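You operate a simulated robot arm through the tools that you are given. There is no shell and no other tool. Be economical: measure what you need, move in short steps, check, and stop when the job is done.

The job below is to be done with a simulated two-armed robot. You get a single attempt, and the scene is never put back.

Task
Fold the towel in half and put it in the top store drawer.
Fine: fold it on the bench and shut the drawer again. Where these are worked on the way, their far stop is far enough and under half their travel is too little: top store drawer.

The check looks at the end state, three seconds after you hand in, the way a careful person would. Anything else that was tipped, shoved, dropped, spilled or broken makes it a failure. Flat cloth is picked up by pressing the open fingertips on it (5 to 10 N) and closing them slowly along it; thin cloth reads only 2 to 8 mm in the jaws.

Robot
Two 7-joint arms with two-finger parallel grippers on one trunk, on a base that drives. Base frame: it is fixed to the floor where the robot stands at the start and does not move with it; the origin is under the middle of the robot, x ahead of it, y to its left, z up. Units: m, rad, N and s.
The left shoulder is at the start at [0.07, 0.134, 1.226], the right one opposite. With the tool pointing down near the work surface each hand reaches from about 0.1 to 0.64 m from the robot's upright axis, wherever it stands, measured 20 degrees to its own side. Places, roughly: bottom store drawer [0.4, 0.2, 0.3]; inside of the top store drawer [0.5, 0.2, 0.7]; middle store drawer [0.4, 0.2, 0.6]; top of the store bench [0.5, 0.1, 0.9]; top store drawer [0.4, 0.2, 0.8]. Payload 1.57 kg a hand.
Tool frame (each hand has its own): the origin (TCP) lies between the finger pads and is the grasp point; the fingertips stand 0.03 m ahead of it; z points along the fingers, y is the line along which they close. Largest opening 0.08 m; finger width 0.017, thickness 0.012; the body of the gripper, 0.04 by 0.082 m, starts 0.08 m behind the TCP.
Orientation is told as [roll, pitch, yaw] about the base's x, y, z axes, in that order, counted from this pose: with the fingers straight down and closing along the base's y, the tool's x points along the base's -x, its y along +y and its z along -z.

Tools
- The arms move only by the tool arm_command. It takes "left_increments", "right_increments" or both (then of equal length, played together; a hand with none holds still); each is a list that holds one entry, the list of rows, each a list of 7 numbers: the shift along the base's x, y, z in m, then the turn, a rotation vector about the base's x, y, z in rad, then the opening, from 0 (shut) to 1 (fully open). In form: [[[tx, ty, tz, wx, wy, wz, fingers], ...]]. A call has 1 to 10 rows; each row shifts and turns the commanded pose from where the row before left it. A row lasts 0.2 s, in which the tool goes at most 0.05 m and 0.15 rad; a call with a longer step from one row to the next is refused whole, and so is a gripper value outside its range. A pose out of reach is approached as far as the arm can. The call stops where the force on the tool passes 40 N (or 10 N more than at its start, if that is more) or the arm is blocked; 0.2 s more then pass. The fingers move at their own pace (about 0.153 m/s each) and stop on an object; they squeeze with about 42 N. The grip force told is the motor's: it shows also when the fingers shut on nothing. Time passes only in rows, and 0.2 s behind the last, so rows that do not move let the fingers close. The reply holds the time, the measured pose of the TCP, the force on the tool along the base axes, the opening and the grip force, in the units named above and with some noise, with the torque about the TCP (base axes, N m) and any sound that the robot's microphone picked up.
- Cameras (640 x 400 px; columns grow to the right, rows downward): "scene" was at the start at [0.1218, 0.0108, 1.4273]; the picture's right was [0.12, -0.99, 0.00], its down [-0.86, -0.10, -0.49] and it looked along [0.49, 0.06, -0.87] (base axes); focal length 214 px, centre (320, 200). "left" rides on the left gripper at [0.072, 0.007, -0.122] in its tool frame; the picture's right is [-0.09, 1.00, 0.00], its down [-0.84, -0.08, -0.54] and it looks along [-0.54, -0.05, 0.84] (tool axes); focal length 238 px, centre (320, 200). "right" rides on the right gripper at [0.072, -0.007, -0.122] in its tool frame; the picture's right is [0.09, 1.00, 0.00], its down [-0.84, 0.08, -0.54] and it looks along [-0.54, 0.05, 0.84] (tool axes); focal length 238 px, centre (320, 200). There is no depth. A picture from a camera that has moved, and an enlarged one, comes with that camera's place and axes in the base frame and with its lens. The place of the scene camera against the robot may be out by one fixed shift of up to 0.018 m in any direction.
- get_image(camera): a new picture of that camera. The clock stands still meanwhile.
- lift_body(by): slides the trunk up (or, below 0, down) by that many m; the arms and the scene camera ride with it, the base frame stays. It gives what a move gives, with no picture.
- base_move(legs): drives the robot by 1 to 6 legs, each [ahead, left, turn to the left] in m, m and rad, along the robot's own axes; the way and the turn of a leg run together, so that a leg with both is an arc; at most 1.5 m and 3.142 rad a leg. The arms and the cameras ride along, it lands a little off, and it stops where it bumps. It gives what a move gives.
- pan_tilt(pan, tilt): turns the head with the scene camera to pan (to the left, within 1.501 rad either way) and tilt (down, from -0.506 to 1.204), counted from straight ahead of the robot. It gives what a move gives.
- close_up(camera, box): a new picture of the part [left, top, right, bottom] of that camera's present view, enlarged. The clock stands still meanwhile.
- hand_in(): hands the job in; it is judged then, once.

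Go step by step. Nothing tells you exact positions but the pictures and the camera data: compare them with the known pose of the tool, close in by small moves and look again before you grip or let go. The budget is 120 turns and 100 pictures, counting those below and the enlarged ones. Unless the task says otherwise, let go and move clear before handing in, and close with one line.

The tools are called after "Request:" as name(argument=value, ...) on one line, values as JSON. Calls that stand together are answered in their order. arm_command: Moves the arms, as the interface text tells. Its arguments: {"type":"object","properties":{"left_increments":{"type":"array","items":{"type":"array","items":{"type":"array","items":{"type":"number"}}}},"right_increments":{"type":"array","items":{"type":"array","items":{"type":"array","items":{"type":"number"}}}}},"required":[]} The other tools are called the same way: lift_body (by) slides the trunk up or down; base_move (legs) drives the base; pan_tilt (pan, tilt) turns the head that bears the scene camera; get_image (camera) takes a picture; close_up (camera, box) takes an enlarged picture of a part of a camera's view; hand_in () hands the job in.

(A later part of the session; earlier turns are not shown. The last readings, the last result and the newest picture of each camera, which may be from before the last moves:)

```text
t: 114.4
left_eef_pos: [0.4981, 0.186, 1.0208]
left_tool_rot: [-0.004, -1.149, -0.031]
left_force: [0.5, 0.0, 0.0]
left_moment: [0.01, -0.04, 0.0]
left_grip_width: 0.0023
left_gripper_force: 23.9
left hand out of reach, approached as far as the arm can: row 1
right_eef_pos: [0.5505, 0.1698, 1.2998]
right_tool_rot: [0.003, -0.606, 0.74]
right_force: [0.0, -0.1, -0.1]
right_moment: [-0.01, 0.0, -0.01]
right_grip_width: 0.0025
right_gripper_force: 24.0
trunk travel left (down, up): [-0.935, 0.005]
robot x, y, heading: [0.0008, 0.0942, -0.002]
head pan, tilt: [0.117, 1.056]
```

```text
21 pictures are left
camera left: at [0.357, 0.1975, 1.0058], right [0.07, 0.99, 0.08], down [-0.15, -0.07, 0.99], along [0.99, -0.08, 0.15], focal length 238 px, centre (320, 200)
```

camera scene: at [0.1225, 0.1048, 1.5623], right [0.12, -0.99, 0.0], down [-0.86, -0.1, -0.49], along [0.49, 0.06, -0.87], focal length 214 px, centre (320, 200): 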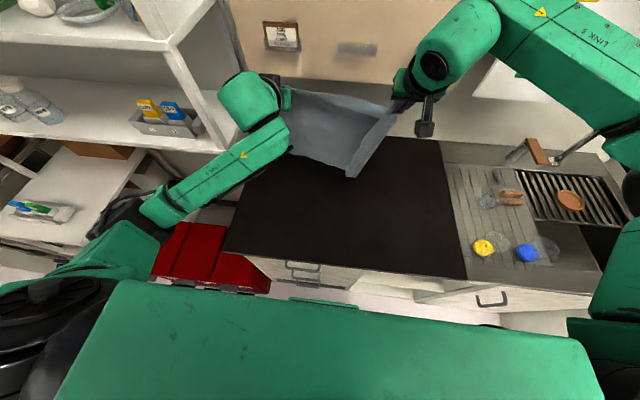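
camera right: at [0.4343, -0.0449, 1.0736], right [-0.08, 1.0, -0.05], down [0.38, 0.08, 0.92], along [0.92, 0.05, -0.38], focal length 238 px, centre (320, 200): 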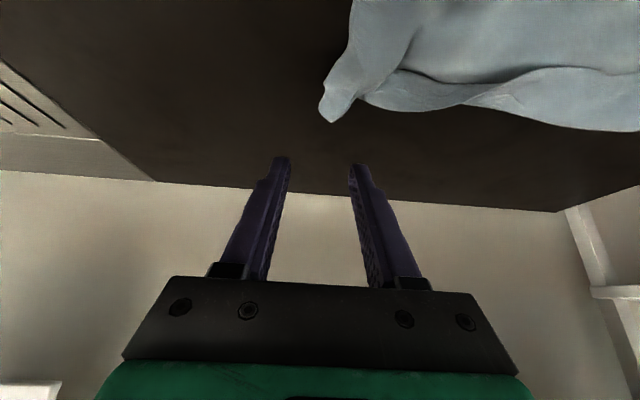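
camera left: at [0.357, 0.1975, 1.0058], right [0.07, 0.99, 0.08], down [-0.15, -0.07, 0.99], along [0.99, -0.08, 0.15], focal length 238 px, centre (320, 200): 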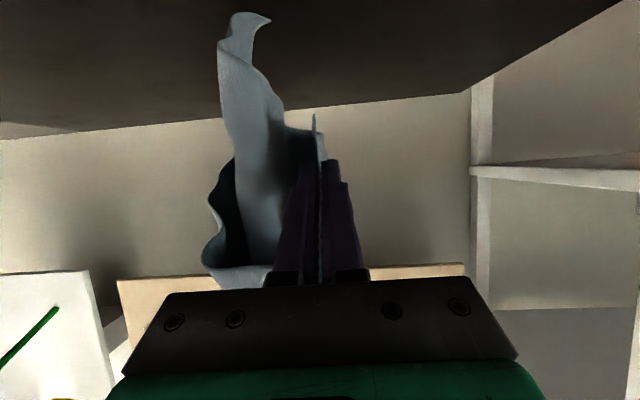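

Caught a single edge near a corner. Level and spread the hands again.

Request:
arm_command(left_increments=[[[0.006, 0.0075, 0.0275, 0, 0, 0, 0], [0.006, 0.0075, 0.0275, 0, 0.05, 0, 0], [0.006, 0.0075, 0.0275, 0, 0.07, 0, 0], [0.006, 0.0075, 0.0275, 0, 0.07, 0, 0], [0.006, 0.0075, 0.0275, 0, 0.07, 0, 0], [0.006, 0.0075, 0.0275, 0, 0.07, 0, 0], [0.006, 0.0075, 0.0275, 0, 0.07, 0, 0], [0.006, 0.0075, 0.0275, 0, 0.07, 0.03, 0], [0, 0, 0, 0, 0.07, 0, 0]]], right_increments=[[[0, -0.02, -0.006, 0, 0, -0.14, 0], [0, -0.024, -0.007, 0, 0, -0.14, 0], [0, -0.024, -0.007, 0, 0, -0.14, 0], [0, -0.024, -0.007, 0, 0, -0.14, 0], [0, -0.024, -0.007, 0, 0, -0.14, 0], [0, -0.024, -0.007, 0, 0, -0.04, 0], [0, -0.024, -0.007, 0, 0, 0, 0], [0, -0.024, -0.007, 0, 0, 0, 0], [0, 0, 0, 0, 0, 0, 0]]])

Request:
close_up(camera="scene", box=[240, 60, 480, 210])

```text
t: 116.4
left_eef_pos: [0.5457, 0.2474, 1.24]
left_tool_rot: [-0.025, -0.606, 0.018]
left_force: [-0.5, -1.0, -0.8]
left_moment: [0.0, 0.0, -0.01]
left_grip_width: 0.0019
left_gripper_force: 23.5
right_eef_pos: [0.5496, -0.0181, 1.2457]
right_tool_rot: [0.004, -0.606, 0.001]
right_force: [-0.8, 0.5, 0.6]
right_moment: [0.01, -0.01, -0.03]
right_grip_width: 0.0026
right_gripper_force: 24.5
trunk travel left (down, up): [-0.935, 0.005]
robot x, y, heading: [-0.0022, 0.0897, -0.004]
head pan, tilt: [0.117, 1.056]
```

```text
2.67 times, centred on (360, 135) of scene
camera zoom: at [0.1225, 0.1052, 1.5623], right [0.12, -0.99, 0.0], down [-0.86, -0.1, -0.49], along [0.49, 0.06, -0.87], focal length 572 px, centre (213, 373)
```

zoom: 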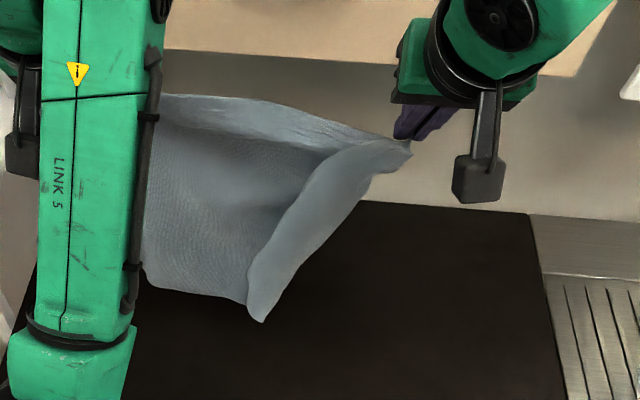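

A full sheet again, with the right edge curling inward. I'll lower it so the hem drags on the bench, then drag leftward to uncurl the right side.

Request:
arm_command(left_increments=[[[0, -0.03, 0, 0, 0, 0, 0], [0, -0.026, 0, 0, 0, 0, 0], [0, 0, -0.035, 0, 0, 0, 0], [0, 0, -0.035, 0, 0, 0, 0], [0, 0, -0.03, 0, 0, 0, 0], [0, 0.025, 0, 0, 0, 0, 0], [0, 0.03, 0, 0, 0, 0, 0], [0, 0.03, 0, 0, 0, 0, 0], [0, 0, 0, 0, 0, 0, 0]]], right_increments=[[[0, -0.036, -0.003, 0, 0, 0, 0], [0, -0.032, -0.003, 0, 0, 0, 0], [0, 0, -0.035, 0, 0, 0, 0], [0, 0, -0.035, 0, 0, 0, 0], [0, 0, -0.03, 0, 0, 0, 0], [0, 0.025, 0, 0, 0, 0, 0], [0, 0.03, 0, 0, 0, 0, 0], [0, 0.03, 0, 0, 0, 0, 0], [0, 0, 0, 0, 0, 0, 0]]])

Request:
close_up(camera="scene", box=[240, 80, 480, 230])

```text
t: 118.4
left_eef_pos: [0.5425, 0.2736, 1.1389]
left_tool_rot: [-0.025, -0.608, 0.017]
left_force: [-0.7, -8.1, -0.7]
left_moment: [0.0, 0.06, -0.21]
left_grip_width: 0.002
left_gripper_force: 24.0
right_eef_pos: [0.5503, -0.0016, 1.1392]
right_tool_rot: [0.003, -0.605, 0.001]
right_force: [0.4, 7.6, 0.2]
right_moment: [0.17, -0.03, -0.06]
right_grip_width: 0.0027
right_gripper_force: 23.9
trunk travel left (down, up): [-0.935, 0.005]
robot x, y, heading: [0.002, 0.0941, -0.001]
head pan, tilt: [0.117, 1.056]
```

```text
2.67 times, centred on (360, 155) of scene
camera zoom: at [0.1221, 0.104, 1.5623], right [0.12, -0.99, 0.0], down [-0.86, -0.1, -0.49], along [0.49, 0.06, -0.87], focal length 572 px, centre (213, 320)
```

zoom: 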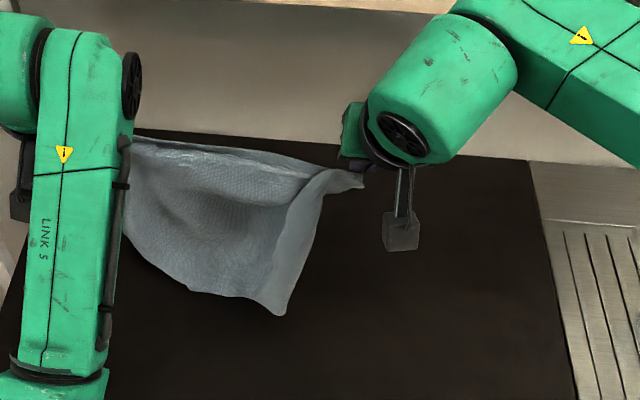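

Better: the right side opened. Drag a bit more to the left, then lay the lower half toward me.

Request:
arm_command(left_increments=[[[0, 0.022, 0, 0, 0, 0, 0], [0, 0.025, 0, 0, 0, 0, 0], [-0.04, -0.002, -0.022, 0, 0, 0, 0], [-0.04, 0, -0.022, 0, 0, 0, 0], [-0.04, 0, -0.022, 0, 0, 0, 0], [-0.04, 0, -0.022, 0, 0, 0, 0], [-0.038, 0, -0.022, 0, 0, 0, 0], [0, 0, 0, 0, 0, 0, 0]]], right_increments=[[[0, 0.025, 0, 0, 0, 0, 0], [0, 0.025, 0, 0, 0, 0, 0], [-0.042, 0, -0.022, 0, 0, 0, 0], [-0.042, 0, -0.022, 0, 0, 0, 0], [-0.042, 0, -0.022, 0, 0, 0, 0], [-0.04, 0, -0.022, 0, 0, 0, 0], [-0.04, 0, -0.022, 0, 0, 0, 0], [0, 0, 0, 0, 0, 0, 0]]])

Request:
close_up(camera="scene", box=[220, 110, 460, 260])

```text
t: 120.2
left_eef_pos: [0.3456, 0.3203, 1.0297]
left_tool_rot: [-0.024, -0.61, 0.017]
left_force: [-0.3, -5.3, -0.8]
left_moment: [-0.02, 0.05, -0.13]
left_grip_width: 0.002
left_gripper_force: 24.0
right_eef_pos: [0.3437, 0.0473, 1.03]
right_tool_rot: [0.003, -0.606, 0.0]
right_force: [1.0, 4.4, 0.2]
right_moment: [0.09, -0.01, 0.0]
right_grip_width: 0.003
right_gripper_force: 24.1
trunk travel left (down, up): [-0.935, 0.005]
robot x, y, heading: [-0.001, 0.0973, 0.0]
head pan, tilt: [0.117, 1.056]
```

```text
2.67 times, centred on (340, 185) of scene
camera zoom: at [0.1236, 0.1049, 1.5622], right [0.12, -0.99, 0.0], down [-0.86, -0.1, -0.49], along [0.49, 0.06, -0.87], focal length 572 px, centre (267, 240)
```

zoom: 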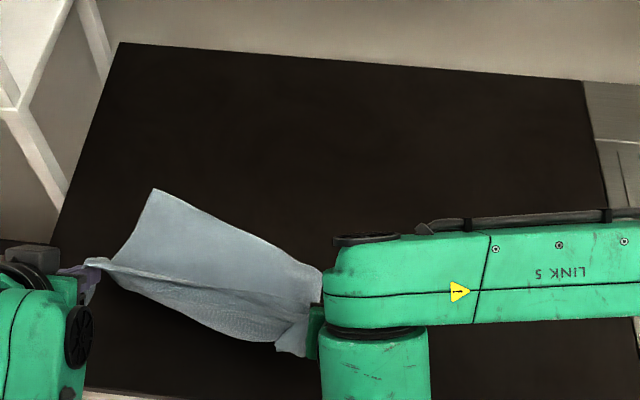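

The hem lies skewed (left x≈0.54, right x≈0.44). I'll angle the top edge to match: pull the right hand back a bit, then swing both over to land on the hem.

Request:
arm_command(right_increments=[[[-0.02, 0.004, -0.004, 0, 0, 0, 0], [-0.02, 0.004, -0.004, 0, 0, 0, 0], [-0.018, 0.003, -0.002, 0, 0, 0, 0], [0.02, 0.002, 0.01, 0, 0, 0, 0], [0.024, 0.002, -0.004, 0, 0, 0, 0], [0.024, 0.002, -0.014, 0, 0, 0, 0], [0.024, 0.002, -0.018, 0, 0, 0, 0], [0.024, 0.002, -0.022, 0, 0, 0, 0], [0.022, 0, -0.024, 0, 0, 0, 0], [0, 0, 0, 0, 0, 0, 0]]], left_increments=[[[0, 0, 0, 0, 0, 0, 0], [0, 0, 0, 0, 0, 0, 0], [0, 0, 0, 0, 0, 0, 0], [0.028, 0, 0.005, 0, 0, 0, 0], [0.03, 0, -0.004, 0, 0, 0, 0], [0.03, 0, -0.014, 0, 0, 0, 0], [0.03, 0, -0.018, 0, 0, 0, 0], [0.03, 0, -0.024, 0, 0, 0, 0], [0.025, 0, -0.027, 0, 0, 0, 0], [0, 0, 0, 0, 0, 0, 0]]])

Request:
close_up(camera="scene", box=[220, 110, 460, 260])

```text
t: 122.4
left_eef_pos: [0.5191, 0.3199, 0.9477]
left_tool_rot: [-0.025, -0.61, 0.018]
left_force: [-5.8, -9.0, 0.1]
left_moment: [-0.07, 0.04, -0.29]
left_grip_width: 0.002
left_gripper_force: 23.4
right_eef_pos: [0.4241, 0.0695, 0.9469]
right_tool_rot: [0.005, -0.607, 0.0]
right_force: [5.3, 9.4, 0.0]
right_moment: [0.23, -0.15, -0.13]
right_grip_width: 0.0036
right_gripper_force: 24.5
trunk travel left (down, up): [-0.935, 0.005]
robot x, y, heading: [-0.0026, 0.0952, 0.002]
head pan, tilt: [0.117, 1.056]
```

```text
2.67 times, centred on (340, 185) of scene
camera zoom: at [0.1208, 0.1041, 1.5624], right [0.12, -0.99, 0.0], down [-0.86, -0.1, -0.49], along [0.49, 0.06, -0.87], focal length 572 px, centre (267, 240)
```

zoom: 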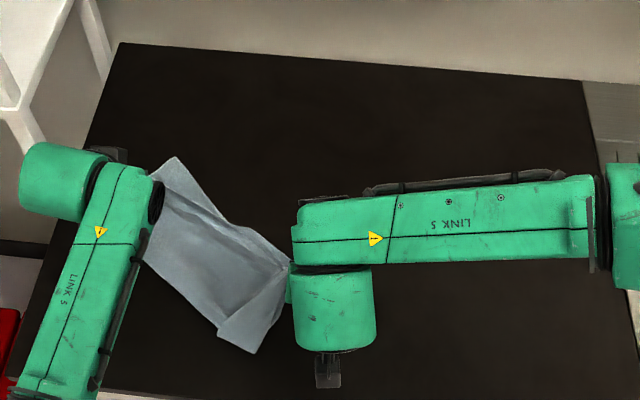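

This looks like a decent half fold. Lower, open wide, and lift straight up without dragging.

Request:
arm_command(right_increments=[[[0.004, 0.004, -0.012, 0, 0, 0, 0], [0, 0, 0, 0, 0, 0, 0], [0, 0, 0, 0, 0, 0, 0.3], [0, 0, 0, 0, 0, 0, 0.6], [0, 0, 0.015, 0, 0, 0, 0.6], [-0.005, 0, 0.03, 0, 0, 0, 0.6], [-0.01, 0, 0.04, 0, 0, 0, 0.6], [-0.01, -0.04, 0.02, 0, 0, 0, 0.6], [0, -0.05, 0, 0, 0, 0, 0.6], [0, -0.05, 0, 0, 0, 0, 0.6]]], left_increments=[[[0, -0.004, -0.012, 0, 0, 0, 0], [0, 0, 0, 0, 0, 0, 0], [0, 0, 0, 0, 0, 0, 0.3], [0, 0, 0, 0, 0, 0, 0.6], [0, 0, 0.015, 0, 0, 0, 0.6], [-0.005, 0, 0.03, 0, 0, 0, 0.6], [-0.01, 0, 0.04, 0, 0, 0, 0.6], [-0.02, 0.02, 0.02, 0, 0, 0, 0.6], [-0.04, 0.02, 0, 0, 0, 0, 0.6], [-0.04, 0.02, 0, 0, 0, 0, 0.6]]])

Request:
close_up(camera="scene", box=[240, 130, 400, 250])

```text
t: 124.6
left_eef_pos: [0.4007, 0.3746, 1.0433]
left_tool_rot: [-0.021, -0.612, 0.014]
left_force: [-1.1, 0.0, 0.1]
left_moment: [0.0, -0.02, 0.0]
left_grip_width: 0.0481
left_gripper_force: 0.0
right_eef_pos: [0.4008, -0.0686, 1.0422]
right_tool_rot: [0.005, -0.609, 0.002]
right_force: [-0.5, 0.0, 0.9]
right_moment: [0.07, 0.01, -0.01]
right_grip_width: 0.048
right_gripper_force: 0.0
trunk travel left (down, up): [-0.935, 0.005]
robot x, y, heading: [0.0013, 0.0932, -0.005]
head pan, tilt: [0.117, 1.056]
```

```text
3.33 times, centred on (320, 190) of scene
camera zoom: at [0.1167, 0.1018, 1.5628], right [0.12, -0.99, 0.0], down [-0.86, -0.1, -0.5], along [0.49, 0.06, -0.87], focal length 715 px, centre (320, 233)
```

zoom: 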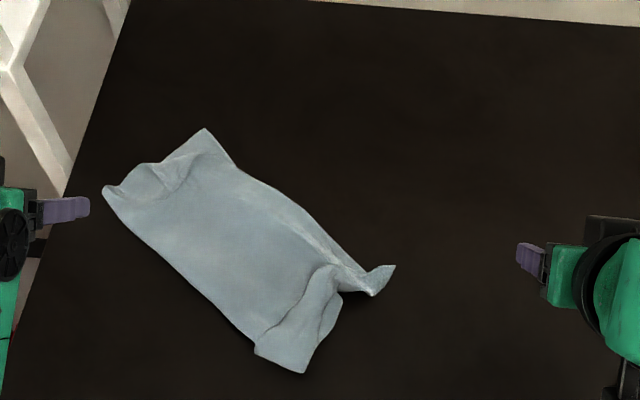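

A good folded rectangle, fold line on its near-left side, from about (0.50, 0.38) to (0.325, 0.145). Next I'll grip it by that fold at both ends (tools vertical, closing along the fold) and move it to the right part of the bench, so the drawer in front can be opened.

Request:
arm_command(left_increments=[[[0.01, -0.003, 0.015, 0, 0.15, 0, 0.5], [0.01, -0.003, 0.015, 0, 0.15, 0, 0.5], [0.01, -0.003, 0.015, 0, 0.15, 0, 0.5], [0.01, -0.003, 0.015, 0, 0.15, 0, 0.5], [0.01, -0.003, 0.015, 0, 0, -0.13, 0.5], [0.01, -0.003, 0.015, 0, 0, -0.13, 0.5], [0.01, -0.003, 0.015, 0, 0, -0.13, 0.5], [0.01, -0.002, 0.015, 0, 0, -0.13, 0.5], [0.009, -0.002, 0.01, 0, 0, -0.12, 0.5], [0, 0, 0, 0, 0, 0, 0.5]]], right_increments=[[[-0.005, 0.025, 0.015, 0, 0.15, 0, 0.5], [-0.005, 0.026, 0.015, 0, 0.15, 0, 0.5], [-0.005, 0.026, 0.015, 0, 0.15, 0, 0.5], [-0.005, 0.026, 0.015, 0, 0.15, 0, 0.5], [-0.005, 0.026, 0.015, 0, 0, -0.13, 0.5], [-0.005, 0.026, 0.015, 0, 0, -0.13, 0.5], [-0.006, 0.026, 0.015, 0, 0, -0.13, 0.5], [-0.006, 0.026, 0.015, 0, 0, -0.13, 0.5], [-0.006, 0.024, 0.01, 0, 0, -0.12, 0.5], [0, 0, 0, 0, 0, 0, 0.5]]])

Request:
lift_body(by=-0.13)

Request:
arm_command(left_increments=[[[0, 0, -0.03, 0, 0, 0, 0.5], [0, 0, -0.03, 0, 0, 0, 0.5]]], right_increments=[[[0, 0, -0.03, 0, 0, 0, 0.5], [0, 0, -0.03, 0, 0, 0, 0.5]]])

Request:
get_image(camera="right")

Request:
get_image(camera="left")

```text
t: 126.8
left_eef_pos: [0.4943, 0.3504, 1.1719]
left_tool_rot: [-0.015, -0.009, -0.628]
left_force: [0.6, -0.3, -1.3]
left_moment: [-0.01, -0.02, 0.02]
left_grip_width: 0.04
left_gripper_force: 0.0
right_eef_pos: [0.3549, 0.1619, 1.171]
right_tool_rot: [0.004, -0.006, -0.642]
right_force: [0.3, 0.2, -0.3]
right_moment: [0.03, 0.0, -0.04]
right_grip_width: 0.04
right_gripper_force: 0.1
trunk travel left (down, up): [-0.935, 0.005]
robot x, y, heading: [-0.0038, 0.0946, 0.002]
head pan, tilt: [0.117, 1.056]
```

```text
t: 128.4
left_eef_pos: [0.4931, 0.3511, 1.0441]
left_tool_rot: [-0.014, -0.008, -0.627]
left_force: [0.0, 0.9, 0.2]
left_moment: [-0.03, -0.02, -0.02]
left_grip_width: 0.04
left_gripper_force: 0.1
right_eef_pos: [0.3547, 0.1625, 1.0412]
right_tool_rot: [0.004, -0.007, -0.64]
right_force: [0.5, -1.1, -0.1]
right_moment: [0.01, 0.02, 0.03]
right_grip_width: 0.04
right_gripper_force: 0.0
trunk travel left (down, up): [-0.805, 0.135]
robot x, y, heading: [0.0011, 0.0952, 0.0]
head pan, tilt: [0.117, 1.056]
```

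```text
t: 129.0
left_eef_pos: [0.493, 0.3505, 0.9801]
left_tool_rot: [-0.014, -0.008, -0.626]
left_force: [-0.1, 1.2, 0.1]
left_moment: [0.0, -0.03, -0.02]
left_grip_width: 0.04
left_gripper_force: 0.0
right_eef_pos: [0.356, 0.1638, 0.9812]
right_tool_rot: [0.004, -0.008, -0.64]
right_force: [0.0, -0.2, -0.7]
right_moment: [-0.01, 0.01, 0.02]
right_grip_width: 0.0398
right_gripper_force: 0.0
trunk travel left (down, up): [-0.805, 0.135]
robot x, y, heading: [0.0019, 0.0896, -0.001]
head pan, tilt: [0.117, 1.056]
```

```text
15 pictures are left
camera right: at [0.2939, 0.2007, 1.1036], right [0.52, 0.85, 0.0], down [0.71, -0.44, 0.55], along [0.47, -0.28, -0.84], focal length 238 px, centre (320, 200)
```

right: 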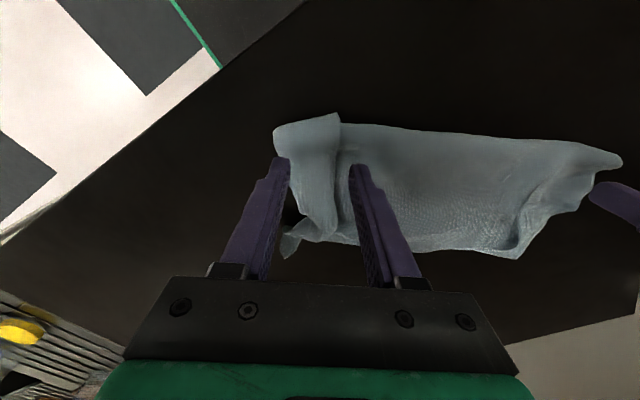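

```text
14 pictures are left
camera left: at [0.4399, 0.4004, 1.1028], right [0.66, 0.75, -0.01], down [0.63, -0.54, 0.55], along [0.41, -0.37, -0.83], focal length 238 px, centre (320, 200)
```

left: 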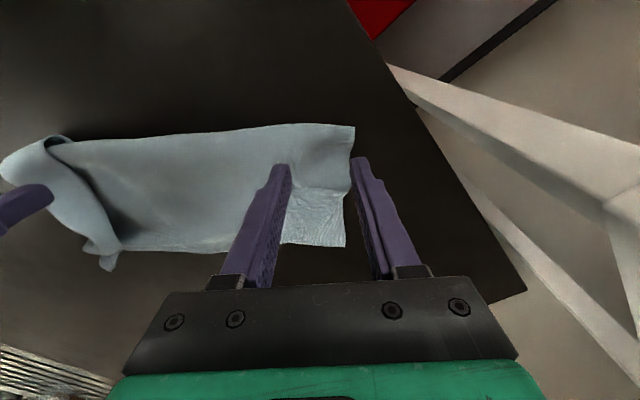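

Grip spots check out with small shifts. Descend to contact.

Request:
arm_command(left_increments=[[[-0.008, -0.009, 0, 0, 0, 0, 0.5], [0, 0, -0.02, 0, 0, 0, 0.5], [0, 0, -0.018, 0, 0, 0, 0.5], [0, 0, -0.005, 0, 0, 0, 0.5], [0, 0, -0.002, 0, 0, 0, 0.5]]], right_increments=[[[0.018, 0.029, 0, 0, 0, 0, 0.5], [0, 0, -0.02, 0, 0, 0, 0.5], [0, 0, -0.018, 0, 0, 0, 0.5], [0, 0, -0.005, 0, 0, 0, 0.5], [0, 0, -0.002, 0, 0, 0, 0.5]]])

```text
t: 130.2
left_eef_pos: [0.4851, 0.3423, 0.9375]
left_tool_rot: [-0.011, -0.01, -0.626]
left_force: [-0.7, -0.6, 0.7]
left_moment: [-0.04, 0.0, 0.0]
left_grip_width: 0.0399
left_gripper_force: 0.0
right_eef_pos: [0.3718, 0.1915, 0.9364]
right_tool_rot: [0.006, -0.007, -0.641]
right_force: [1.1, -0.1, 4.1]
right_moment: [0.02, 0.02, -0.03]
right_grip_width: 0.0405
right_gripper_force: 0.2
trunk travel left (down, up): [-0.805, 0.135]
robot x, y, heading: [-0.0005, 0.092, -0.002]
head pan, tilt: [0.117, 1.056]
```

Request:
arm_command(left_increments=[[[0, 0, -0.0015, 0, 0, 0, 0.5], [0, 0, -0.001, 0, 0, 0, 0.5]]], right_increments=[[[0, 0, -0.0008, 0, 0, 0, 0.5], [0, 0, -0.0004, 0, 0, 0, 0.5]]])

```text
t: 130.8
left_eef_pos: [0.4849, 0.3434, 0.9344]
left_tool_rot: [-0.013, -0.009, -0.625]
left_force: [-0.6, -0.8, 0.4]
left_moment: [0.0, -0.02, 0.01]
left_grip_width: 0.0399
left_gripper_force: 0.1
right_eef_pos: [0.3729, 0.1923, 0.9341]
right_tool_rot: [0.004, -0.007, -0.638]
right_force: [-0.6, 0.0, 5.2]
right_moment: [-0.02, 0.02, -0.01]
right_grip_width: 0.0407
right_gripper_force: 1.1
trunk travel left (down, up): [-0.805, 0.135]
robot x, y, heading: [-0.0033, 0.0976, -0.001]
head pan, tilt: [0.117, 1.056]
```

Request:
arm_command(left_increments=[[[0, 0, -0.0015, 0, 0, 0, 0.5], [0, 0, -0.0008, 0, 0, 0, 0.5]]], right_increments=[[[0, 0, -0.0008, 0, 0, 0, 0.5], [0, 0, -0.0004, 0, 0, 0, 0.5]]])

```text
t: 131.4
left_eef_pos: [0.4852, 0.3416, 0.9324]
left_tool_rot: [-0.012, -0.01, -0.627]
left_force: [-0.1, 0.3, 2.2]
left_moment: [0.01, -0.05, -0.01]
left_grip_width: 0.0401
left_gripper_force: 0.0
right_eef_pos: [0.3718, 0.1924, 0.9339]
right_tool_rot: [0.006, -0.008, -0.64]
right_force: [0.6, -1.0, 6.8]
right_moment: [-0.09, 0.09, -0.04]
right_grip_width: 0.0409
right_gripper_force: 0.3
trunk travel left (down, up): [-0.805, 0.135]
robot x, y, heading: [-0.0051, 0.0902, 0.0]
head pan, tilt: [0.117, 1.056]
```

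Press a touch more, then close both slowly along the fold.

Request:
arm_command(left_increments=[[[0, 0, -0.0014, 0, 0, 0, 0.5], [0, 0, 0, 0, 0, 0, 0.45], [0, 0, 0, 0, 0, 0, 0.4], [0, 0, 0, 0, 0, 0, 0.35], [0, 0, 0, 0, 0, 0, 0.3], [0, 0, 0, 0, 0, 0, 0.25], [0, 0, 0, 0, 0, 0, 0.2], [0, 0, 0, 0, 0, 0, 0.14], [0, 0, 0, 0, 0, 0, 0.07], [0, 0, 0, 0, 0, 0, 0]]], right_increments=[[[0, 0, -0.0012, 0, 0, 0, 0.5], [0, 0, 0, 0, 0, 0, 0.45], [0, 0, 0, 0, 0, 0, 0.4], [0, 0, 0, 0, 0, 0, 0.35], [0, 0, 0, 0, 0, 0, 0.3], [0, 0, 0, 0, 0, 0, 0.25], [0, 0, 0, 0, 0, 0, 0.2], [0, 0, 0, 0, 0, 0, 0.14], [0, 0, 0, 0, 0, 0, 0.07], [0, 0, 0, 0, 0, 0, 0]]])

Request:
arm_command(left_increments=[[[0, 0, 0, 0, 0, 0, 0], [0, 0, 0, 0, 0, 0, 0]]], right_increments=[[[0, 0, 0, 0, 0, 0, 0], [0, 0, 0, 0, 0, 0, 0]]])

```text
t: 133.6
left_eef_pos: [0.4831, 0.3412, 0.9327]
left_tool_rot: [-0.011, -0.01, -0.627]
left_force: [-1.3, -3.3, 10.6]
left_moment: [-0.04, 0.07, 0.03]
left_grip_width: 0.0028
left_gripper_force: 23.7
right_eef_pos: [0.3706, 0.1913, 0.9344]
right_tool_rot: [0.007, -0.008, -0.638]
right_force: [0.6, 2.6, 12.5]
right_moment: [0.04, 0.07, 0.04]
right_grip_width: 0.002
right_gripper_force: 23.1
trunk travel left (down, up): [-0.805, 0.135]
robot x, y, heading: [0.0015, 0.092, -0.004]
head pan, tilt: [0.117, 1.056]
```

```text
t: 134.2
left_eef_pos: [0.4825, 0.3412, 0.9337]
left_tool_rot: [-0.01, -0.011, -0.626]
left_force: [-2.2, -3.6, 9.5]
left_moment: [-0.06, 0.1, 0.02]
left_grip_width: 0.0027
left_gripper_force: 24.3
right_eef_pos: [0.3711, 0.191, 0.9342]
right_tool_rot: [0.007, -0.01, -0.639]
right_force: [0.5, 2.2, 12.7]
right_moment: [-0.01, 0.06, 0.07]
right_grip_width: 0.0017
right_gripper_force: 23.7
trunk travel left (down, up): [-0.805, 0.135]
robot x, y, heading: [0.0002, 0.0907, -0.005]
head pan, tilt: [0.117, 1.056]
```

Both caught the upper layer right beside the fold, so the fold can be carried. Lift, align along y, and drive right to set it down at the right part of the bench.

Request:
arm_command(left_increments=[[[0, 0, 0.02, 0, 0, 0, 0], [0, 0, 0.04, 0, 0, 0, 0], [0, 0, 0.045, 0, 0, 0, 0], [0, 0, 0.045, 0, 0, 0, 0], [-0.01, 0.004, 0.02, 0, 0, 0.126, 0], [-0.01, 0.004, 0.01, 0, 0, 0.126, 0], [-0.01, 0.004, 0, 0, 0, 0.126, 0], [-0.01, 0.004, 0, 0, 0, 0.126, 0], [-0.01, 0.003, 0, 0, 0, 0.122, 0]]], right_increments=[[[0, 0, 0.02, 0, 0, 0, 0], [0, 0, 0.04, 0, 0, 0, 0], [0, 0, 0.045, 0, 0, 0, 0], [0, 0, 0.045, 0, 0, 0, 0], [0.012, -0.004, 0.02, 0, 0, 0.128, 0], [0.012, -0.004, 0.01, 0, 0, 0.128, 0], [0.012, -0.004, 0, 0, 0, 0.128, 0], [0.012, -0.004, 0, 0, 0, 0.128, 0], [0.012, -0.003, 0, 0, 0, 0.126, 0]]])

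Request:
base_move(legs=[[0, -0.33, 0]])

Request:
close_up(camera="scene", box=[200, 80, 440, 280])

```text
t: 136.2
left_eef_pos: [0.4358, 0.3615, 1.1108]
left_tool_rot: [-0.017, -0.01, 0.001]
left_force: [0.3, -3.8, -0.5]
left_moment: [-0.13, 0.03, 0.02]
left_grip_width: 0.0026
left_gripper_force: 24.0
right_eef_pos: [0.4317, 0.1736, 1.1134]
right_tool_rot: [0.006, -0.008, -0.001]
right_force: [-0.5, 3.9, 0.3]
right_moment: [0.07, -0.01, 0.01]
right_grip_width: 0.0015
right_gripper_force: 23.3
trunk travel left (down, up): [-0.805, 0.135]
robot x, y, heading: [-0.0001, 0.0928, 0.001]
head pan, tilt: [0.117, 1.056]
```

```text
t: 138.4
left_eef_pos: [0.4355, 0.0331, 1.1104]
left_tool_rot: [-0.016, -0.009, 0.001]
left_force: [0.4, -4.3, 0.4]
left_moment: [-0.13, 0.01, -0.01]
left_grip_width: 0.0028
left_gripper_force: 24.4
right_eef_pos: [0.4317, -0.1545, 1.1133]
right_tool_rot: [0.002, -0.006, -0.001]
right_force: [-0.4, 4.4, -0.7]
right_moment: [0.11, -0.01, 0.01]
right_grip_width: 0.0016
right_gripper_force: 23.4
trunk travel left (down, up): [-0.805, 0.135]
robot x, y, heading: [-0.0016, -0.2374, -0.003]
head pan, tilt: [0.117, 1.056]
```

```text
2.00 times, centred on (320, 180) of scene
camera zoom: at [0.1215, -0.2234, 1.4323], right [0.12, -0.99, 0.0], down [-0.86, -0.1, -0.49], along [0.49, 0.06, -0.87], focal length 429 px, centre (320, 240)
```

zoom: 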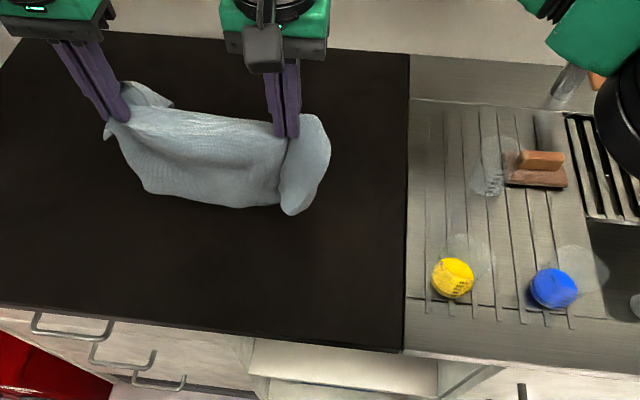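

It hangs nicely folded over the hands' line. Set it down with the fold toward me at x≈0.33.

Request:
arm_command(left_increments=[[[0, 0, -0.03, 0, 0, 0, 0], [0, 0, -0.025, 0, 0, 0, 0], [-0.022, 0, -0.03, 0, 0, 0, 0], [-0.025, 0, -0.03, 0, 0, 0, 0], [-0.025, 0, -0.03, 0, 0, 0, 0], [-0.025, -0.002, -0.027, 0, 0, 0, 0], [0, 0, 0, 0, 0, 0, 0.4], [0, 0, 0, 0, 0, 0, 0.6], [0, 0, 0.03, 0, 0, 0, 0.6], [0, 0, 0.05, 0, 0, 0, 0.6]]], right_increments=[[[0, 0, -0.03, 0, 0, 0, 0], [0, 0, -0.025, 0, 0, 0, 0], [-0.022, 0, -0.03, 0, 0, 0, 0], [-0.025, 0, -0.03, 0, 0, 0, 0], [-0.025, 0, -0.03, 0, 0, 0, 0], [-0.025, 0.002, -0.03, 0, 0, 0, 0], [0, 0, 0, 0, 0, 0, 0.4], [0, 0, 0, 0, 0, 0, 0.6], [0, 0, 0.03, 0, 0, 0, 0.6], [0, 0, 0.05, 0, 0, 0, 0.6]]])

Request:
arm_command(left_increments=[[[0, 0, 0.04, 0, 0, 0, 0.6], [-0.03, 0, 0.03, 0, 0, 0, 0.6], [-0.03, 0, 0, 0, 0, 0, 0.6]]], right_increments=[[[0, 0, 0.04, 0, 0, 0, 0.6], [-0.03, 0, 0.03, 0, 0, 0, 0.6], [-0.03, 0, 0, 0, 0, 0, 0.6]]])

Request:
base_move(legs=[[-0.42, 0, 0], [0, 0.4, 0]])

Request:
pan_tilt(pan=0.0, tilt=0.75)

Request:
get_image(camera="scene")

```text
t: 140.6
left_eef_pos: [0.3356, 0.0304, 1.0181]
left_tool_rot: [-0.013, -0.008, 0.0]
left_force: [-0.3, 0.3, -0.6]
left_moment: [0.0, 0.0, 0.0]
left_grip_width: 0.0479
left_gripper_force: 0.0
right_eef_pos: [0.3337, -0.1546, 1.0186]
right_tool_rot: [0.005, -0.007, 0.001]
right_force: [0.6, 0.0, -0.7]
right_moment: [0.0, 0.02, -0.03]
right_grip_width: 0.0477
right_gripper_force: 0.1
trunk travel left (down, up): [-0.805, 0.135]
robot x, y, heading: [-0.0047, -0.2387, 0.003]
head pan, tilt: [0.117, 1.056]
```

```text
t: 141.4
left_eef_pos: [0.3307, 0.0307, 1.0658]
left_tool_rot: [-0.018, -0.006, 0.001]
left_force: [0.5, 0.3, -0.4]
left_moment: [-0.01, -0.04, 0.01]
left_grip_width: 0.0479
left_gripper_force: 0.0
left hand out of reach, approached as far as the arm can: row 2, 3
right_eef_pos: [0.2757, -0.153, 1.0887]
right_tool_rot: [0.004, -0.007, -0.001]
right_force: [-0.3, 0.0, 0.4]
right_moment: [0.03, -0.01, -0.03]
right_grip_width: 0.0481
right_gripper_force: 0.1
trunk travel left (down, up): [-0.805, 0.135]
robot x, y, heading: [0.0021, -0.2337, 0.0]
head pan, tilt: [0.117, 1.056]
```

```text
t: 146.1
left_eef_pos: [-0.0891, 0.4299, 1.0661]
left_tool_rot: [-0.015, -0.005, 0.0]
left_force: [0.0, 0.1, -0.4]
left_moment: [0.01, 0.01, 0.0]
left_grip_width: 0.0483
left_gripper_force: 0.0
right_eef_pos: [-0.1449, 0.2456, 1.0892]
right_tool_rot: [0.005, -0.008, 0.0]
right_force: [-0.4, 0.5, -1.0]
right_moment: [-0.01, -0.03, 0.01]
right_grip_width: 0.0483
right_gripper_force: 0.1
trunk travel left (down, up): [-0.805, 0.135]
robot x, y, heading: [-0.4195, 0.1672, -0.003]
head pan, tilt: [0.117, 1.056]
```

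```text
t: 146.9
left_eef_pos: [-0.0896, 0.4309, 1.067]
left_tool_rot: [-0.015, -0.006, -0.002]
left_force: [-0.4, 0.5, 1.0]
left_moment: [0.0, 0.02, 0.0]
left_grip_width: 0.0483
left_gripper_force: 0.0
right_eef_pos: [-0.145, 0.2478, 1.0889]
right_tool_rot: [0.005, -0.007, 0.0]
right_force: [0.8, 0.4, 0.3]
right_moment: [0.0, 0.03, 0.0]
right_grip_width: 0.048
right_gripper_force: 0.1
trunk travel left (down, up): [-0.805, 0.135]
robot x, y, heading: [-0.4209, 0.1654, -0.0]
head pan, tilt: [0.0, 0.75]
```

```text
12 pictures are left
camera scene: at [-0.2818, 0.1692, 1.4552], right [0.0, -1.0, 0.0], down [-0.68, 0.0, -0.73], along [0.73, 0.0, -0.68], focal length 214 px, centre (320, 200)
```

scene: 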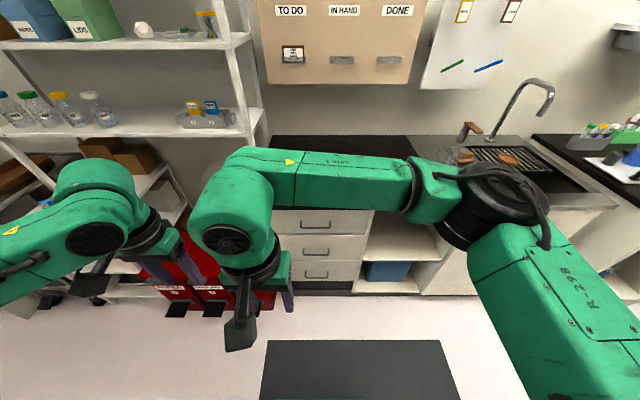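

The top drawer's handle is at about (0.255, 0.185, 0.82). I'll lower the trunk and turn the right tool to point forward with fingers closing vertically.

Request:
lift_body(by=-0.25)

Request:
arm_command(right_increments=[[[0.01, -0.004, 0, 0.0864, -0.0864, -0.0864, 1], [0.02, -0.0045, 0, 0.0864, -0.0864, -0.0864, 1], [0.02, -0.0045, 0, 0.0864, -0.0864, -0.0864, 1], [0.02, -0.0045, 0, 0.0864, -0.0864, -0.0864, 1], [0.02, -0.0045, 0, 0.0864, -0.0864, -0.0864, 1], [0.02, -0.0045, 0, 0.0864, -0.0864, -0.0864, 1], [0.02, -0.0045, 0, 0.0864, -0.0864, -0.0864, 1], [0.02, -0.0045, 0, 0.0864, -0.0864, -0.0864, 1], [0.02, -0.0045, 0, 0.0864, -0.0864, -0.0864, 1], [0.02, -0.0045, 0, 0.0864, -0.0864, -0.0864, 1]]])

Request:
arm_command(right_increments=[[[0.025, -0.0045, -0.004, 0.0864, -0.0864, -0.0864, 1], [0.025, -0.0045, -0.004, 0.0864, -0.0864, -0.0864, 1], [0.025, -0.0045, -0.004, 0.0864, -0.0864, -0.0864, 1], [0.025, -0.0045, -0.004, 0.0864, -0.0864, -0.0864, 1], [0, 0, 0, 0, 0, 0, 1]]])

```text
t: 149.5
left_eef_pos: [-0.0888, 0.4311, 0.8175]
left_tool_rot: [-0.012, -0.005, -0.002]
left_force: [-0.1, -0.5, 0.1]
left_moment: [-0.02, 0.0, -0.03]
left_grip_width: 0.048
left_gripper_force: 0.0
right_eef_pos: [-0.1446, 0.2475, 0.8375]
right_tool_rot: [0.004, -0.009, 0.0]
right_force: [0.5, -0.5, -0.6]
right_moment: [0.0, 0.0, 0.01]
right_grip_width: 0.0477
right_gripper_force: 0.1
trunk travel left (down, up): [-0.555, 0.385]
robot x, y, heading: [-0.4246, 0.1685, -0.002]
head pan, tilt: [0.0, 0.75]
```

```text
t: 151.7
left_eef_pos: [-0.089, 0.4308, 0.8159]
left_tool_rot: [-0.015, -0.006, -0.001]
left_force: [-0.9, -0.6, -0.3]
left_moment: [0.02, 0.02, 0.01]
left_grip_width: 0.0479
left_gripper_force: 0.1
right_eef_pos: [0.0453, 0.2031, 0.8364]
right_tool_rot: [1.17, -0.268, -1.171]
right_force: [-0.1, -0.4, 0.3]
right_moment: [-0.02, 0.0, -0.02]
right_grip_width: 0.0804
right_gripper_force: 0.0
trunk travel left (down, up): [-0.555, 0.385]
robot x, y, heading: [-0.4238, 0.1709, -0.003]
head pan, tilt: [0.0, 0.75]
```

```text
t: 152.9
left_eef_pos: [-0.0878, 0.4304, 0.8162]
left_tool_rot: [-0.014, -0.007, -0.002]
left_force: [0.6, 0.9, 0.0]
left_moment: [0.0, -0.02, -0.02]
left_grip_width: 0.0479
left_gripper_force: 0.0
right_eef_pos: [0.1444, 0.1839, 0.8226]
right_tool_rot: [1.577, 0.003, -1.579]
right_force: [0.1, -0.1, 0.5]
right_moment: [-0.02, 0.0, 0.0]
right_grip_width: 0.0797
right_gripper_force: 0.0
trunk travel left (down, up): [-0.555, 0.385]
robot x, y, heading: [-0.4196, 0.1626, 0.002]
head pan, tilt: [0.0, 0.75]
```

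The orientation works. View through the right camera.

Request:
get_image(camera="right")

```text
11 pictures are left
camera right: at [0.0229, 0.2565, 0.8162], right [-0.01, 0.09, 1.0], down [-0.55, -0.83, 0.07], along [0.84, -0.55, 0.05], focal length 238 px, centre (320, 200)
```

right: 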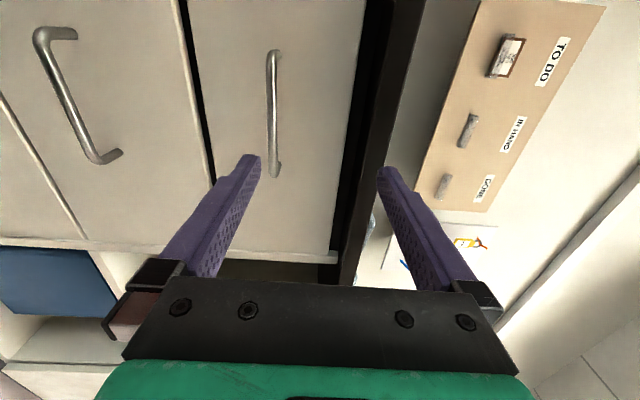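

Handle centre measured at about (0.25, 0.19, 0.778). Move down, forward, and close on it.

Request:
arm_command(right_increments=[[[0, 0.003, -0.022, 0, 0, 0, 1], [0, 0.003, -0.022, 0, 0, 0, 1], [0.03, 0, 0, 0, 0, 0, 1], [0.03, 0, 0, 0, 0, 0, 1], [0.02, 0, 0, 0, 0, 0, 1], [0.01, 0, 0, 0, 0, 0, 1], [0, 0, 0, 0, 0, 0, 0.5], [0, 0, 0, 0, 0, 0, 0], [0, 0, 0, 0, 0, 0, 0], [0, 0, 0, 0, 0, 0, 0]]])

```text
t: 155.1
left_eef_pos: [-0.0906, 0.4304, 0.8174]
left_tool_rot: [-0.014, -0.006, 0.002]
left_force: [0.0, -0.7, 0.8]
left_moment: [0.01, 0.0, -0.02]
left_grip_width: 0.0479
left_gripper_force: 0.0
right_eef_pos: [0.2319, 0.1908, 0.7778]
right_tool_rot: [1.576, 0.002, -1.577]
right_force: [-14.2, -0.2, -3.4]
right_moment: [0.05, 0.15, 0.11]
right_grip_width: 0.0
right_gripper_force: 21.1
trunk travel left (down, up): [-0.555, 0.385]
robot x, y, heading: [-0.4187, 0.1614, -0.001]
head pan, tilt: [0.0, 0.75]
```

Request:
get_image(camera="right")

```text
10 pictures are left
camera right: at [0.111, 0.2633, 0.7716], right [0.0, 0.09, 1.0], down [-0.55, -0.83, 0.07], along [0.84, -0.54, 0.05], focal length 238 px, centre (320, 200)
```

right: 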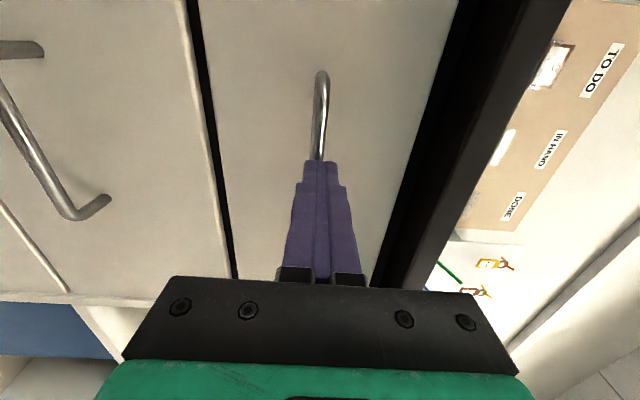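

The bar is a bit further ahead (x≈0.27). Back off, open, advance further and close.

Request:
arm_command(right_increments=[[[-0.02, 0, 0, 0, 0, 0, 0], [0, 0, 0, 0, 0, 0, 0.8], [0, 0, 0, 0, 0, 0, 0.8], [0.02, 0, 0, 0, 0, 0, 0.8], [0.015, 0, 0, 0, 0, 0, 0.8], [0.012, 0, 0, 0, 0, 0, 0.8], [0, 0, 0, 0, 0, 0, 0.4], [0, 0, 0, 0, 0, 0, 0], [0, 0, 0, 0, 0, 0, 0]]])

```text
t: 157.1
left_eef_pos: [-0.0874, 0.4307, 0.8152]
left_tool_rot: [-0.013, -0.005, -0.002]
left_force: [0.5, 0.7, -0.3]
left_moment: [-0.03, 0.0, 0.01]
left_grip_width: 0.048
left_gripper_force: 0.0
right_eef_pos: [0.2625, 0.1898, 0.7751]
right_tool_rot: [1.572, 0.002, -1.578]
right_force: [-2.3, -0.6, -8.8]
right_moment: [-0.12, 0.02, -0.18]
right_grip_width: 0.0096
right_gripper_force: 28.0
trunk travel left (down, up): [-0.555, 0.385]
robot x, y, heading: [-0.4183, 0.1659, -0.005]
head pan, tilt: [0.0, 0.75]
```

Gripped the bar (9.6 mm). Drive back to pull the drawer open.

Request:
base_move(legs=[[-0.3, 0, 0]])

```text
t: 159.1
left_eef_pos: [-0.3856, 0.4313, 0.8157]
left_tool_rot: [-0.014, -0.004, 0.0]
left_force: [-1.1, -0.2, -0.4]
left_moment: [0.01, -0.02, 0.02]
left_grip_width: 0.048
left_gripper_force: 0.0
right_eef_pos: [-0.0345, 0.1913, 0.7755]
right_tool_rot: [1.571, 0.003, -1.578]
right_force: [-0.1, -6.5, -16.7]
right_moment: [-0.11, 0.06, 0.13]
right_grip_width: 0.0094
right_gripper_force: 28.1
trunk travel left (down, up): [-0.555, 0.385]
robot x, y, heading: [-0.719, 0.1633, -0.004]
head pan, tilt: [0.0, 0.75]
```

The drawer followed the full 0.3 m. Release, retreat, and turn the tool back to vertical.

Request:
arm_command(right_increments=[[[0, 0, 0, 0, 0, 0, 0.8], [0, 0, 0, 0, 0, 0, 0.8], [-0.04, 0, 0, 0, 0, 0, 0.8], [-0.04, 0, 0, 0, 0, 0, 0.8], [-0.04, 0, 0, 0, 0, 0, 0.8], [-0.02, 0, 0, -0.0864, 0.0864, 0.0864, 0.6], [-0.02, 0, 0, -0.0864, 0.0864, 0.0864, 0.6], [-0.02, 0, 0, -0.0864, 0.0864, 0.0864, 0.6], [-0.02, 0, 0, -0.0864, 0.0864, 0.0864, 0.6], [-0.02, 0, 0, -0.0864, 0.0864, 0.0864, 0.6]]])

Request:
arm_command(right_increments=[[[0, -0.01, 0.02, -0.0864, 0.0864, 0.0864, 0.6], [0, -0.01, 0.02, -0.0864, 0.0864, 0.0864, 0.6], [0, -0.01, 0.02, -0.0864, 0.0864, 0.0864, 0.6], [0, -0.01, 0.02, -0.0864, 0.0864, 0.0864, 0.6], [0, -0.01, 0.02, -0.0864, 0.0864, 0.0864, 0.6], [0, -0.01, 0.02, -0.0864, 0.0864, 0.0864, 0.6], [0, -0.01, 0.02, -0.0864, 0.0864, 0.0864, 0.6], [0, -0.01, 0.02, -0.0864, 0.0864, 0.0864, 0.6], [0, -0.01, 0.02, -0.0864, 0.0864, 0.0864, 0.6], [0, 0, 0, 0, 0, 0, 0.6]]])

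Request:
lift_body(by=0.25)

Request:
get_image(camera="scene")

```text
t: 161.3
left_eef_pos: [-0.3869, 0.4316, 0.8173]
left_tool_rot: [-0.015, -0.008, 0.0]
left_force: [0.5, -0.3, 0.0]
left_moment: [0.01, -0.02, -0.02]
left_grip_width: 0.0478
left_gripper_force: 0.0
right_eef_pos: [-0.2574, 0.19, 0.776]
right_tool_rot: [1.046, -0.311, -1.046]
right_force: [0.0, 0.2, -0.3]
right_moment: [-0.01, -0.02, 0.01]
right_grip_width: 0.0481
right_gripper_force: 0.0
trunk travel left (down, up): [-0.555, 0.385]
robot x, y, heading: [-0.718, 0.1682, 0.003]
head pan, tilt: [0.0, 0.75]
```

```text
t: 163.5
left_eef_pos: [-0.3878, 0.432, 0.8165]
left_tool_rot: [-0.015, -0.006, 0.0]
left_force: [0.8, 1.4, 0.1]
left_moment: [0.01, 0.02, -0.02]
left_grip_width: 0.048
left_gripper_force: 0.0
right_eef_pos: [-0.2561, 0.1009, 0.9579]
right_tool_rot: [0.005, -0.004, -0.002]
right_force: [0.1, -0.5, 0.0]
right_moment: [0.03, 0.02, 0.02]
right_grip_width: 0.0479
right_gripper_force: 0.1
trunk travel left (down, up): [-0.555, 0.385]
robot x, y, heading: [-0.7168, 0.1644, -0.004]
head pan, tilt: [0.0, 0.75]
```

```text
t: 166.1
left_eef_pos: [-0.3881, 0.4319, 1.0663]
left_tool_rot: [-0.015, -0.004, -0.001]
left_force: [0.5, 0.6, 0.1]
left_moment: [0.01, 0.0, 0.01]
left_grip_width: 0.0478
left_gripper_force: 0.2
right_eef_pos: [-0.2563, 0.1016, 1.2073]
right_tool_rot: [0.005, -0.006, -0.001]
right_force: [0.4, 0.4, 0.6]
right_moment: [0.02, 0.02, -0.02]
right_grip_width: 0.0481
right_gripper_force: 0.2
trunk travel left (down, up): [-0.805, 0.135]
robot x, y, heading: [-0.7195, 0.1653, -0.001]
head pan, tilt: [0.0, 0.75]
```

```text
9 pictures are left
camera scene: at [-0.5803, 0.1691, 1.4552], right [0.0, -1.0, 0.0], down [-0.68, 0.0, -0.73], along [0.73, 0.0, -0.68], focal length 214 px, centre (320, 200)
```

scene: 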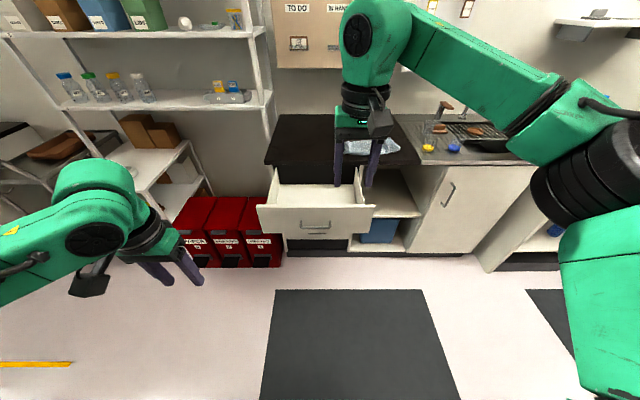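

The drawer is open and empty. I'll pull the right hand in, then drive round to the right of the drawer, close to the bench and turned slightly left, to pick the towel up.

Request:
arm_command(right_increments=[[[-0.04, 0.02, -0.03, 0, 0, 0, 0.5], [-0.04, 0.02, -0.03, 0, 0, 0, 0.5], [-0.02, 0.02, -0.03, 0, 0, 0, 0.5], [0, 0, -0.03, 0, 0, 0, 0.5]]])

Request:
base_move(legs=[[0, -0.525, 0], [0.67, 0, 0], [0, 0, 0.35]])

Request:
pan_tilt(pan=0.1, tilt=1.05)

Request:
get_image(camera="scene")

```text
refused: row 1 steps farther than a row can; nothing moved
```

```text
t: 173.5
left_eef_pos: [0.1703, 0.0083, 1.0665]
left_tool_rot: [-0.014, -0.004, 0.351]
left_force: [-0.2, -0.3, 0.0]
left_moment: [0.01, 0.01, 0.0]
left_grip_width: 0.048
left_gripper_force: 0.1
right_eef_pos: [0.4085, -0.2558, 1.2069]
right_tool_rot: [0.004, -0.007, 0.349]
right_force: [0.4, 0.5, -0.9]
right_moment: [-0.02, -0.03, -0.01]
right_grip_width: 0.0481
right_gripper_force: 0.2
trunk travel left (down, up): [-0.805, 0.135]
robot x, y, heading: [-0.0496, -0.352, 0.346]
head pan, tilt: [0.0, 0.75]
```

```text
t: 174.3
left_eef_pos: [0.1707, 0.0084, 1.0662]
left_tool_rot: [-0.016, -0.004, 0.35]
left_force: [-0.2, -0.7, -0.2]
left_moment: [-0.02, -0.01, 0.0]
left_grip_width: 0.0478
left_gripper_force: 0.0
right_eef_pos: [0.4072, -0.2576, 1.2073]
right_tool_rot: [0.003, -0.007, 0.35]
right_force: [0.9, -0.5, -0.2]
right_moment: [0.03, 0.01, 0.04]
right_grip_width: 0.0482
right_gripper_force: 0.1
trunk travel left (down, up): [-0.805, 0.135]
robot x, y, heading: [-0.05, -0.3579, 0.351]
head pan, tilt: [0.099, 1.051]
```

```text
8 pictures are left
camera scene: at [0.0628, -0.3059, 1.4327], right [0.43, -0.9, 0.0], down [-0.78, -0.38, -0.5], along [0.45, 0.22, -0.87], focal length 214 px, centre (320, 200)
```

scene: 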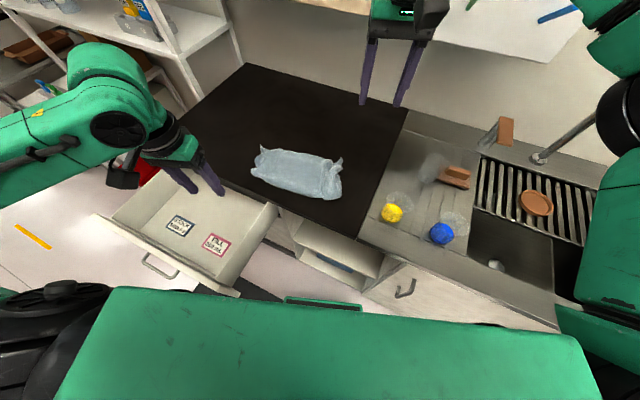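

The towel is seen nicely, still folded, fold edge toward me at x≈0.33; the open drawer is at left. Bring both hands above the fold ends.

Request:
arm_command(left_increments=[[[0.0237, 0.0017, -0.0135, 0, 0, -0.05, 0.5], [0.0237, 0.0017, -0.0135, 0, 0, -0.05, 0.5], [0.0237, 0.0017, -0.0135, 0, 0, -0.05, 0.5], [0.0237, 0.0017, -0.0135, 0, 0, -0.05, 0.5], [0.0237, 0.0017, -0.0135, 0, 0, -0.05, 0.5], [0.0237, 0.0017, -0.0135, 0, 0, -0.05, 0.5], [0.0237, 0.0017, -0.0135, 0, 0, -0.05, 0.5], [0, 0, 0, 0, 0, 0, 0.5]]], right_increments=[[[-0.01, 0.016, -0.034, 0, 0, -0.05, 0.5], [-0.01, 0.016, -0.034, 0, 0, -0.05, 0.5], [-0.01, 0.016, -0.034, 0, 0, -0.05, 0.5], [-0.01, 0.016, -0.034, 0, 0, -0.05, 0.5], [-0.01, 0.016, -0.034, 0, 0, -0.05, 0.5], [-0.01, 0.016, -0.034, 0, 0, -0.05, 0.5], [-0.01, 0.016, -0.034, 0, 0, -0.05, 0.5], [0, 0, 0, 0, 0, 0, 0.5]]])

Request:
get_image(camera="right")

```text
t: 176.1
left_eef_pos: [0.3367, 0.0194, 0.9724]
left_tool_rot: [-0.013, -0.007, 0.002]
left_force: [-0.5, -1.0, 0.2]
left_moment: [0.0, -0.02, 0.01]
left_grip_width: 0.04
left_gripper_force: 0.1
right_eef_pos: [0.3372, -0.1435, 0.9684]
right_tool_rot: [0.004, -0.007, -0.001]
right_force: [1.0, 0.4, 0.5]
right_moment: [0.01, -0.03, 0.03]
right_grip_width: 0.04
right_gripper_force: 0.1
trunk travel left (down, up): [-0.805, 0.135]
robot x, y, heading: [-0.0459, -0.3533, 0.343]
head pan, tilt: [0.099, 1.051]
```

```text
7 pictures are left
camera right: at [0.2631, -0.1514, 1.0906], right [-0.09, 1.0, 0.0], down [0.83, 0.07, 0.55], along [0.55, 0.05, -0.84], focal length 238 px, centre (320, 200)
```

right: 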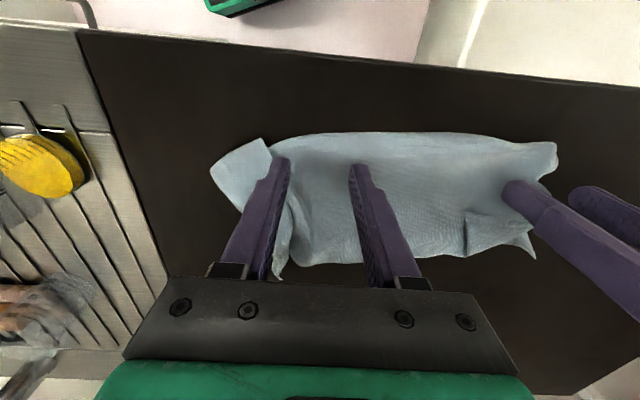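

Good alignment. Shift the left inward 12 mm and press down.

Request:
arm_command(left_increments=[[[0, -0.012, -0.02, 0, 0, 0, 0.5], [0, 0, -0.013, 0, 0, 0, 0.5], [0, 0, -0.004, 0, 0, 0, 0.5], [0, 0, -0.0015, 0, 0, 0, 0.5]]], right_increments=[[[0, 0, -0.018, 0, 0, 0, 0.5], [0, 0, -0.012, 0, 0, 0, 0.5], [0, 0, -0.003, 0, 0, 0, 0.5], [0, 0, -0.001, 0, 0, 0, 0.5]]])

```text
t: 177.1
left_eef_pos: [0.3359, 0.0089, 0.9339]
left_tool_rot: [-0.012, -0.007, 0.0]
left_force: [-0.6, -1.1, 3.1]
left_moment: [0.03, 0.06, 0.03]
left_grip_width: 0.04
left_gripper_force: 0.2
right_eef_pos: [0.3376, -0.1449, 0.9349]
right_tool_rot: [0.005, -0.008, 0.0]
right_force: [0.6, -0.5, 0.0]
right_moment: [-0.03, 0.01, 0.01]
right_grip_width: 0.0399
right_gripper_force: 0.1
trunk travel left (down, up): [-0.805, 0.135]
robot x, y, heading: [-0.0475, -0.3537, 0.347]
head pan, tilt: [0.099, 1.051]
```

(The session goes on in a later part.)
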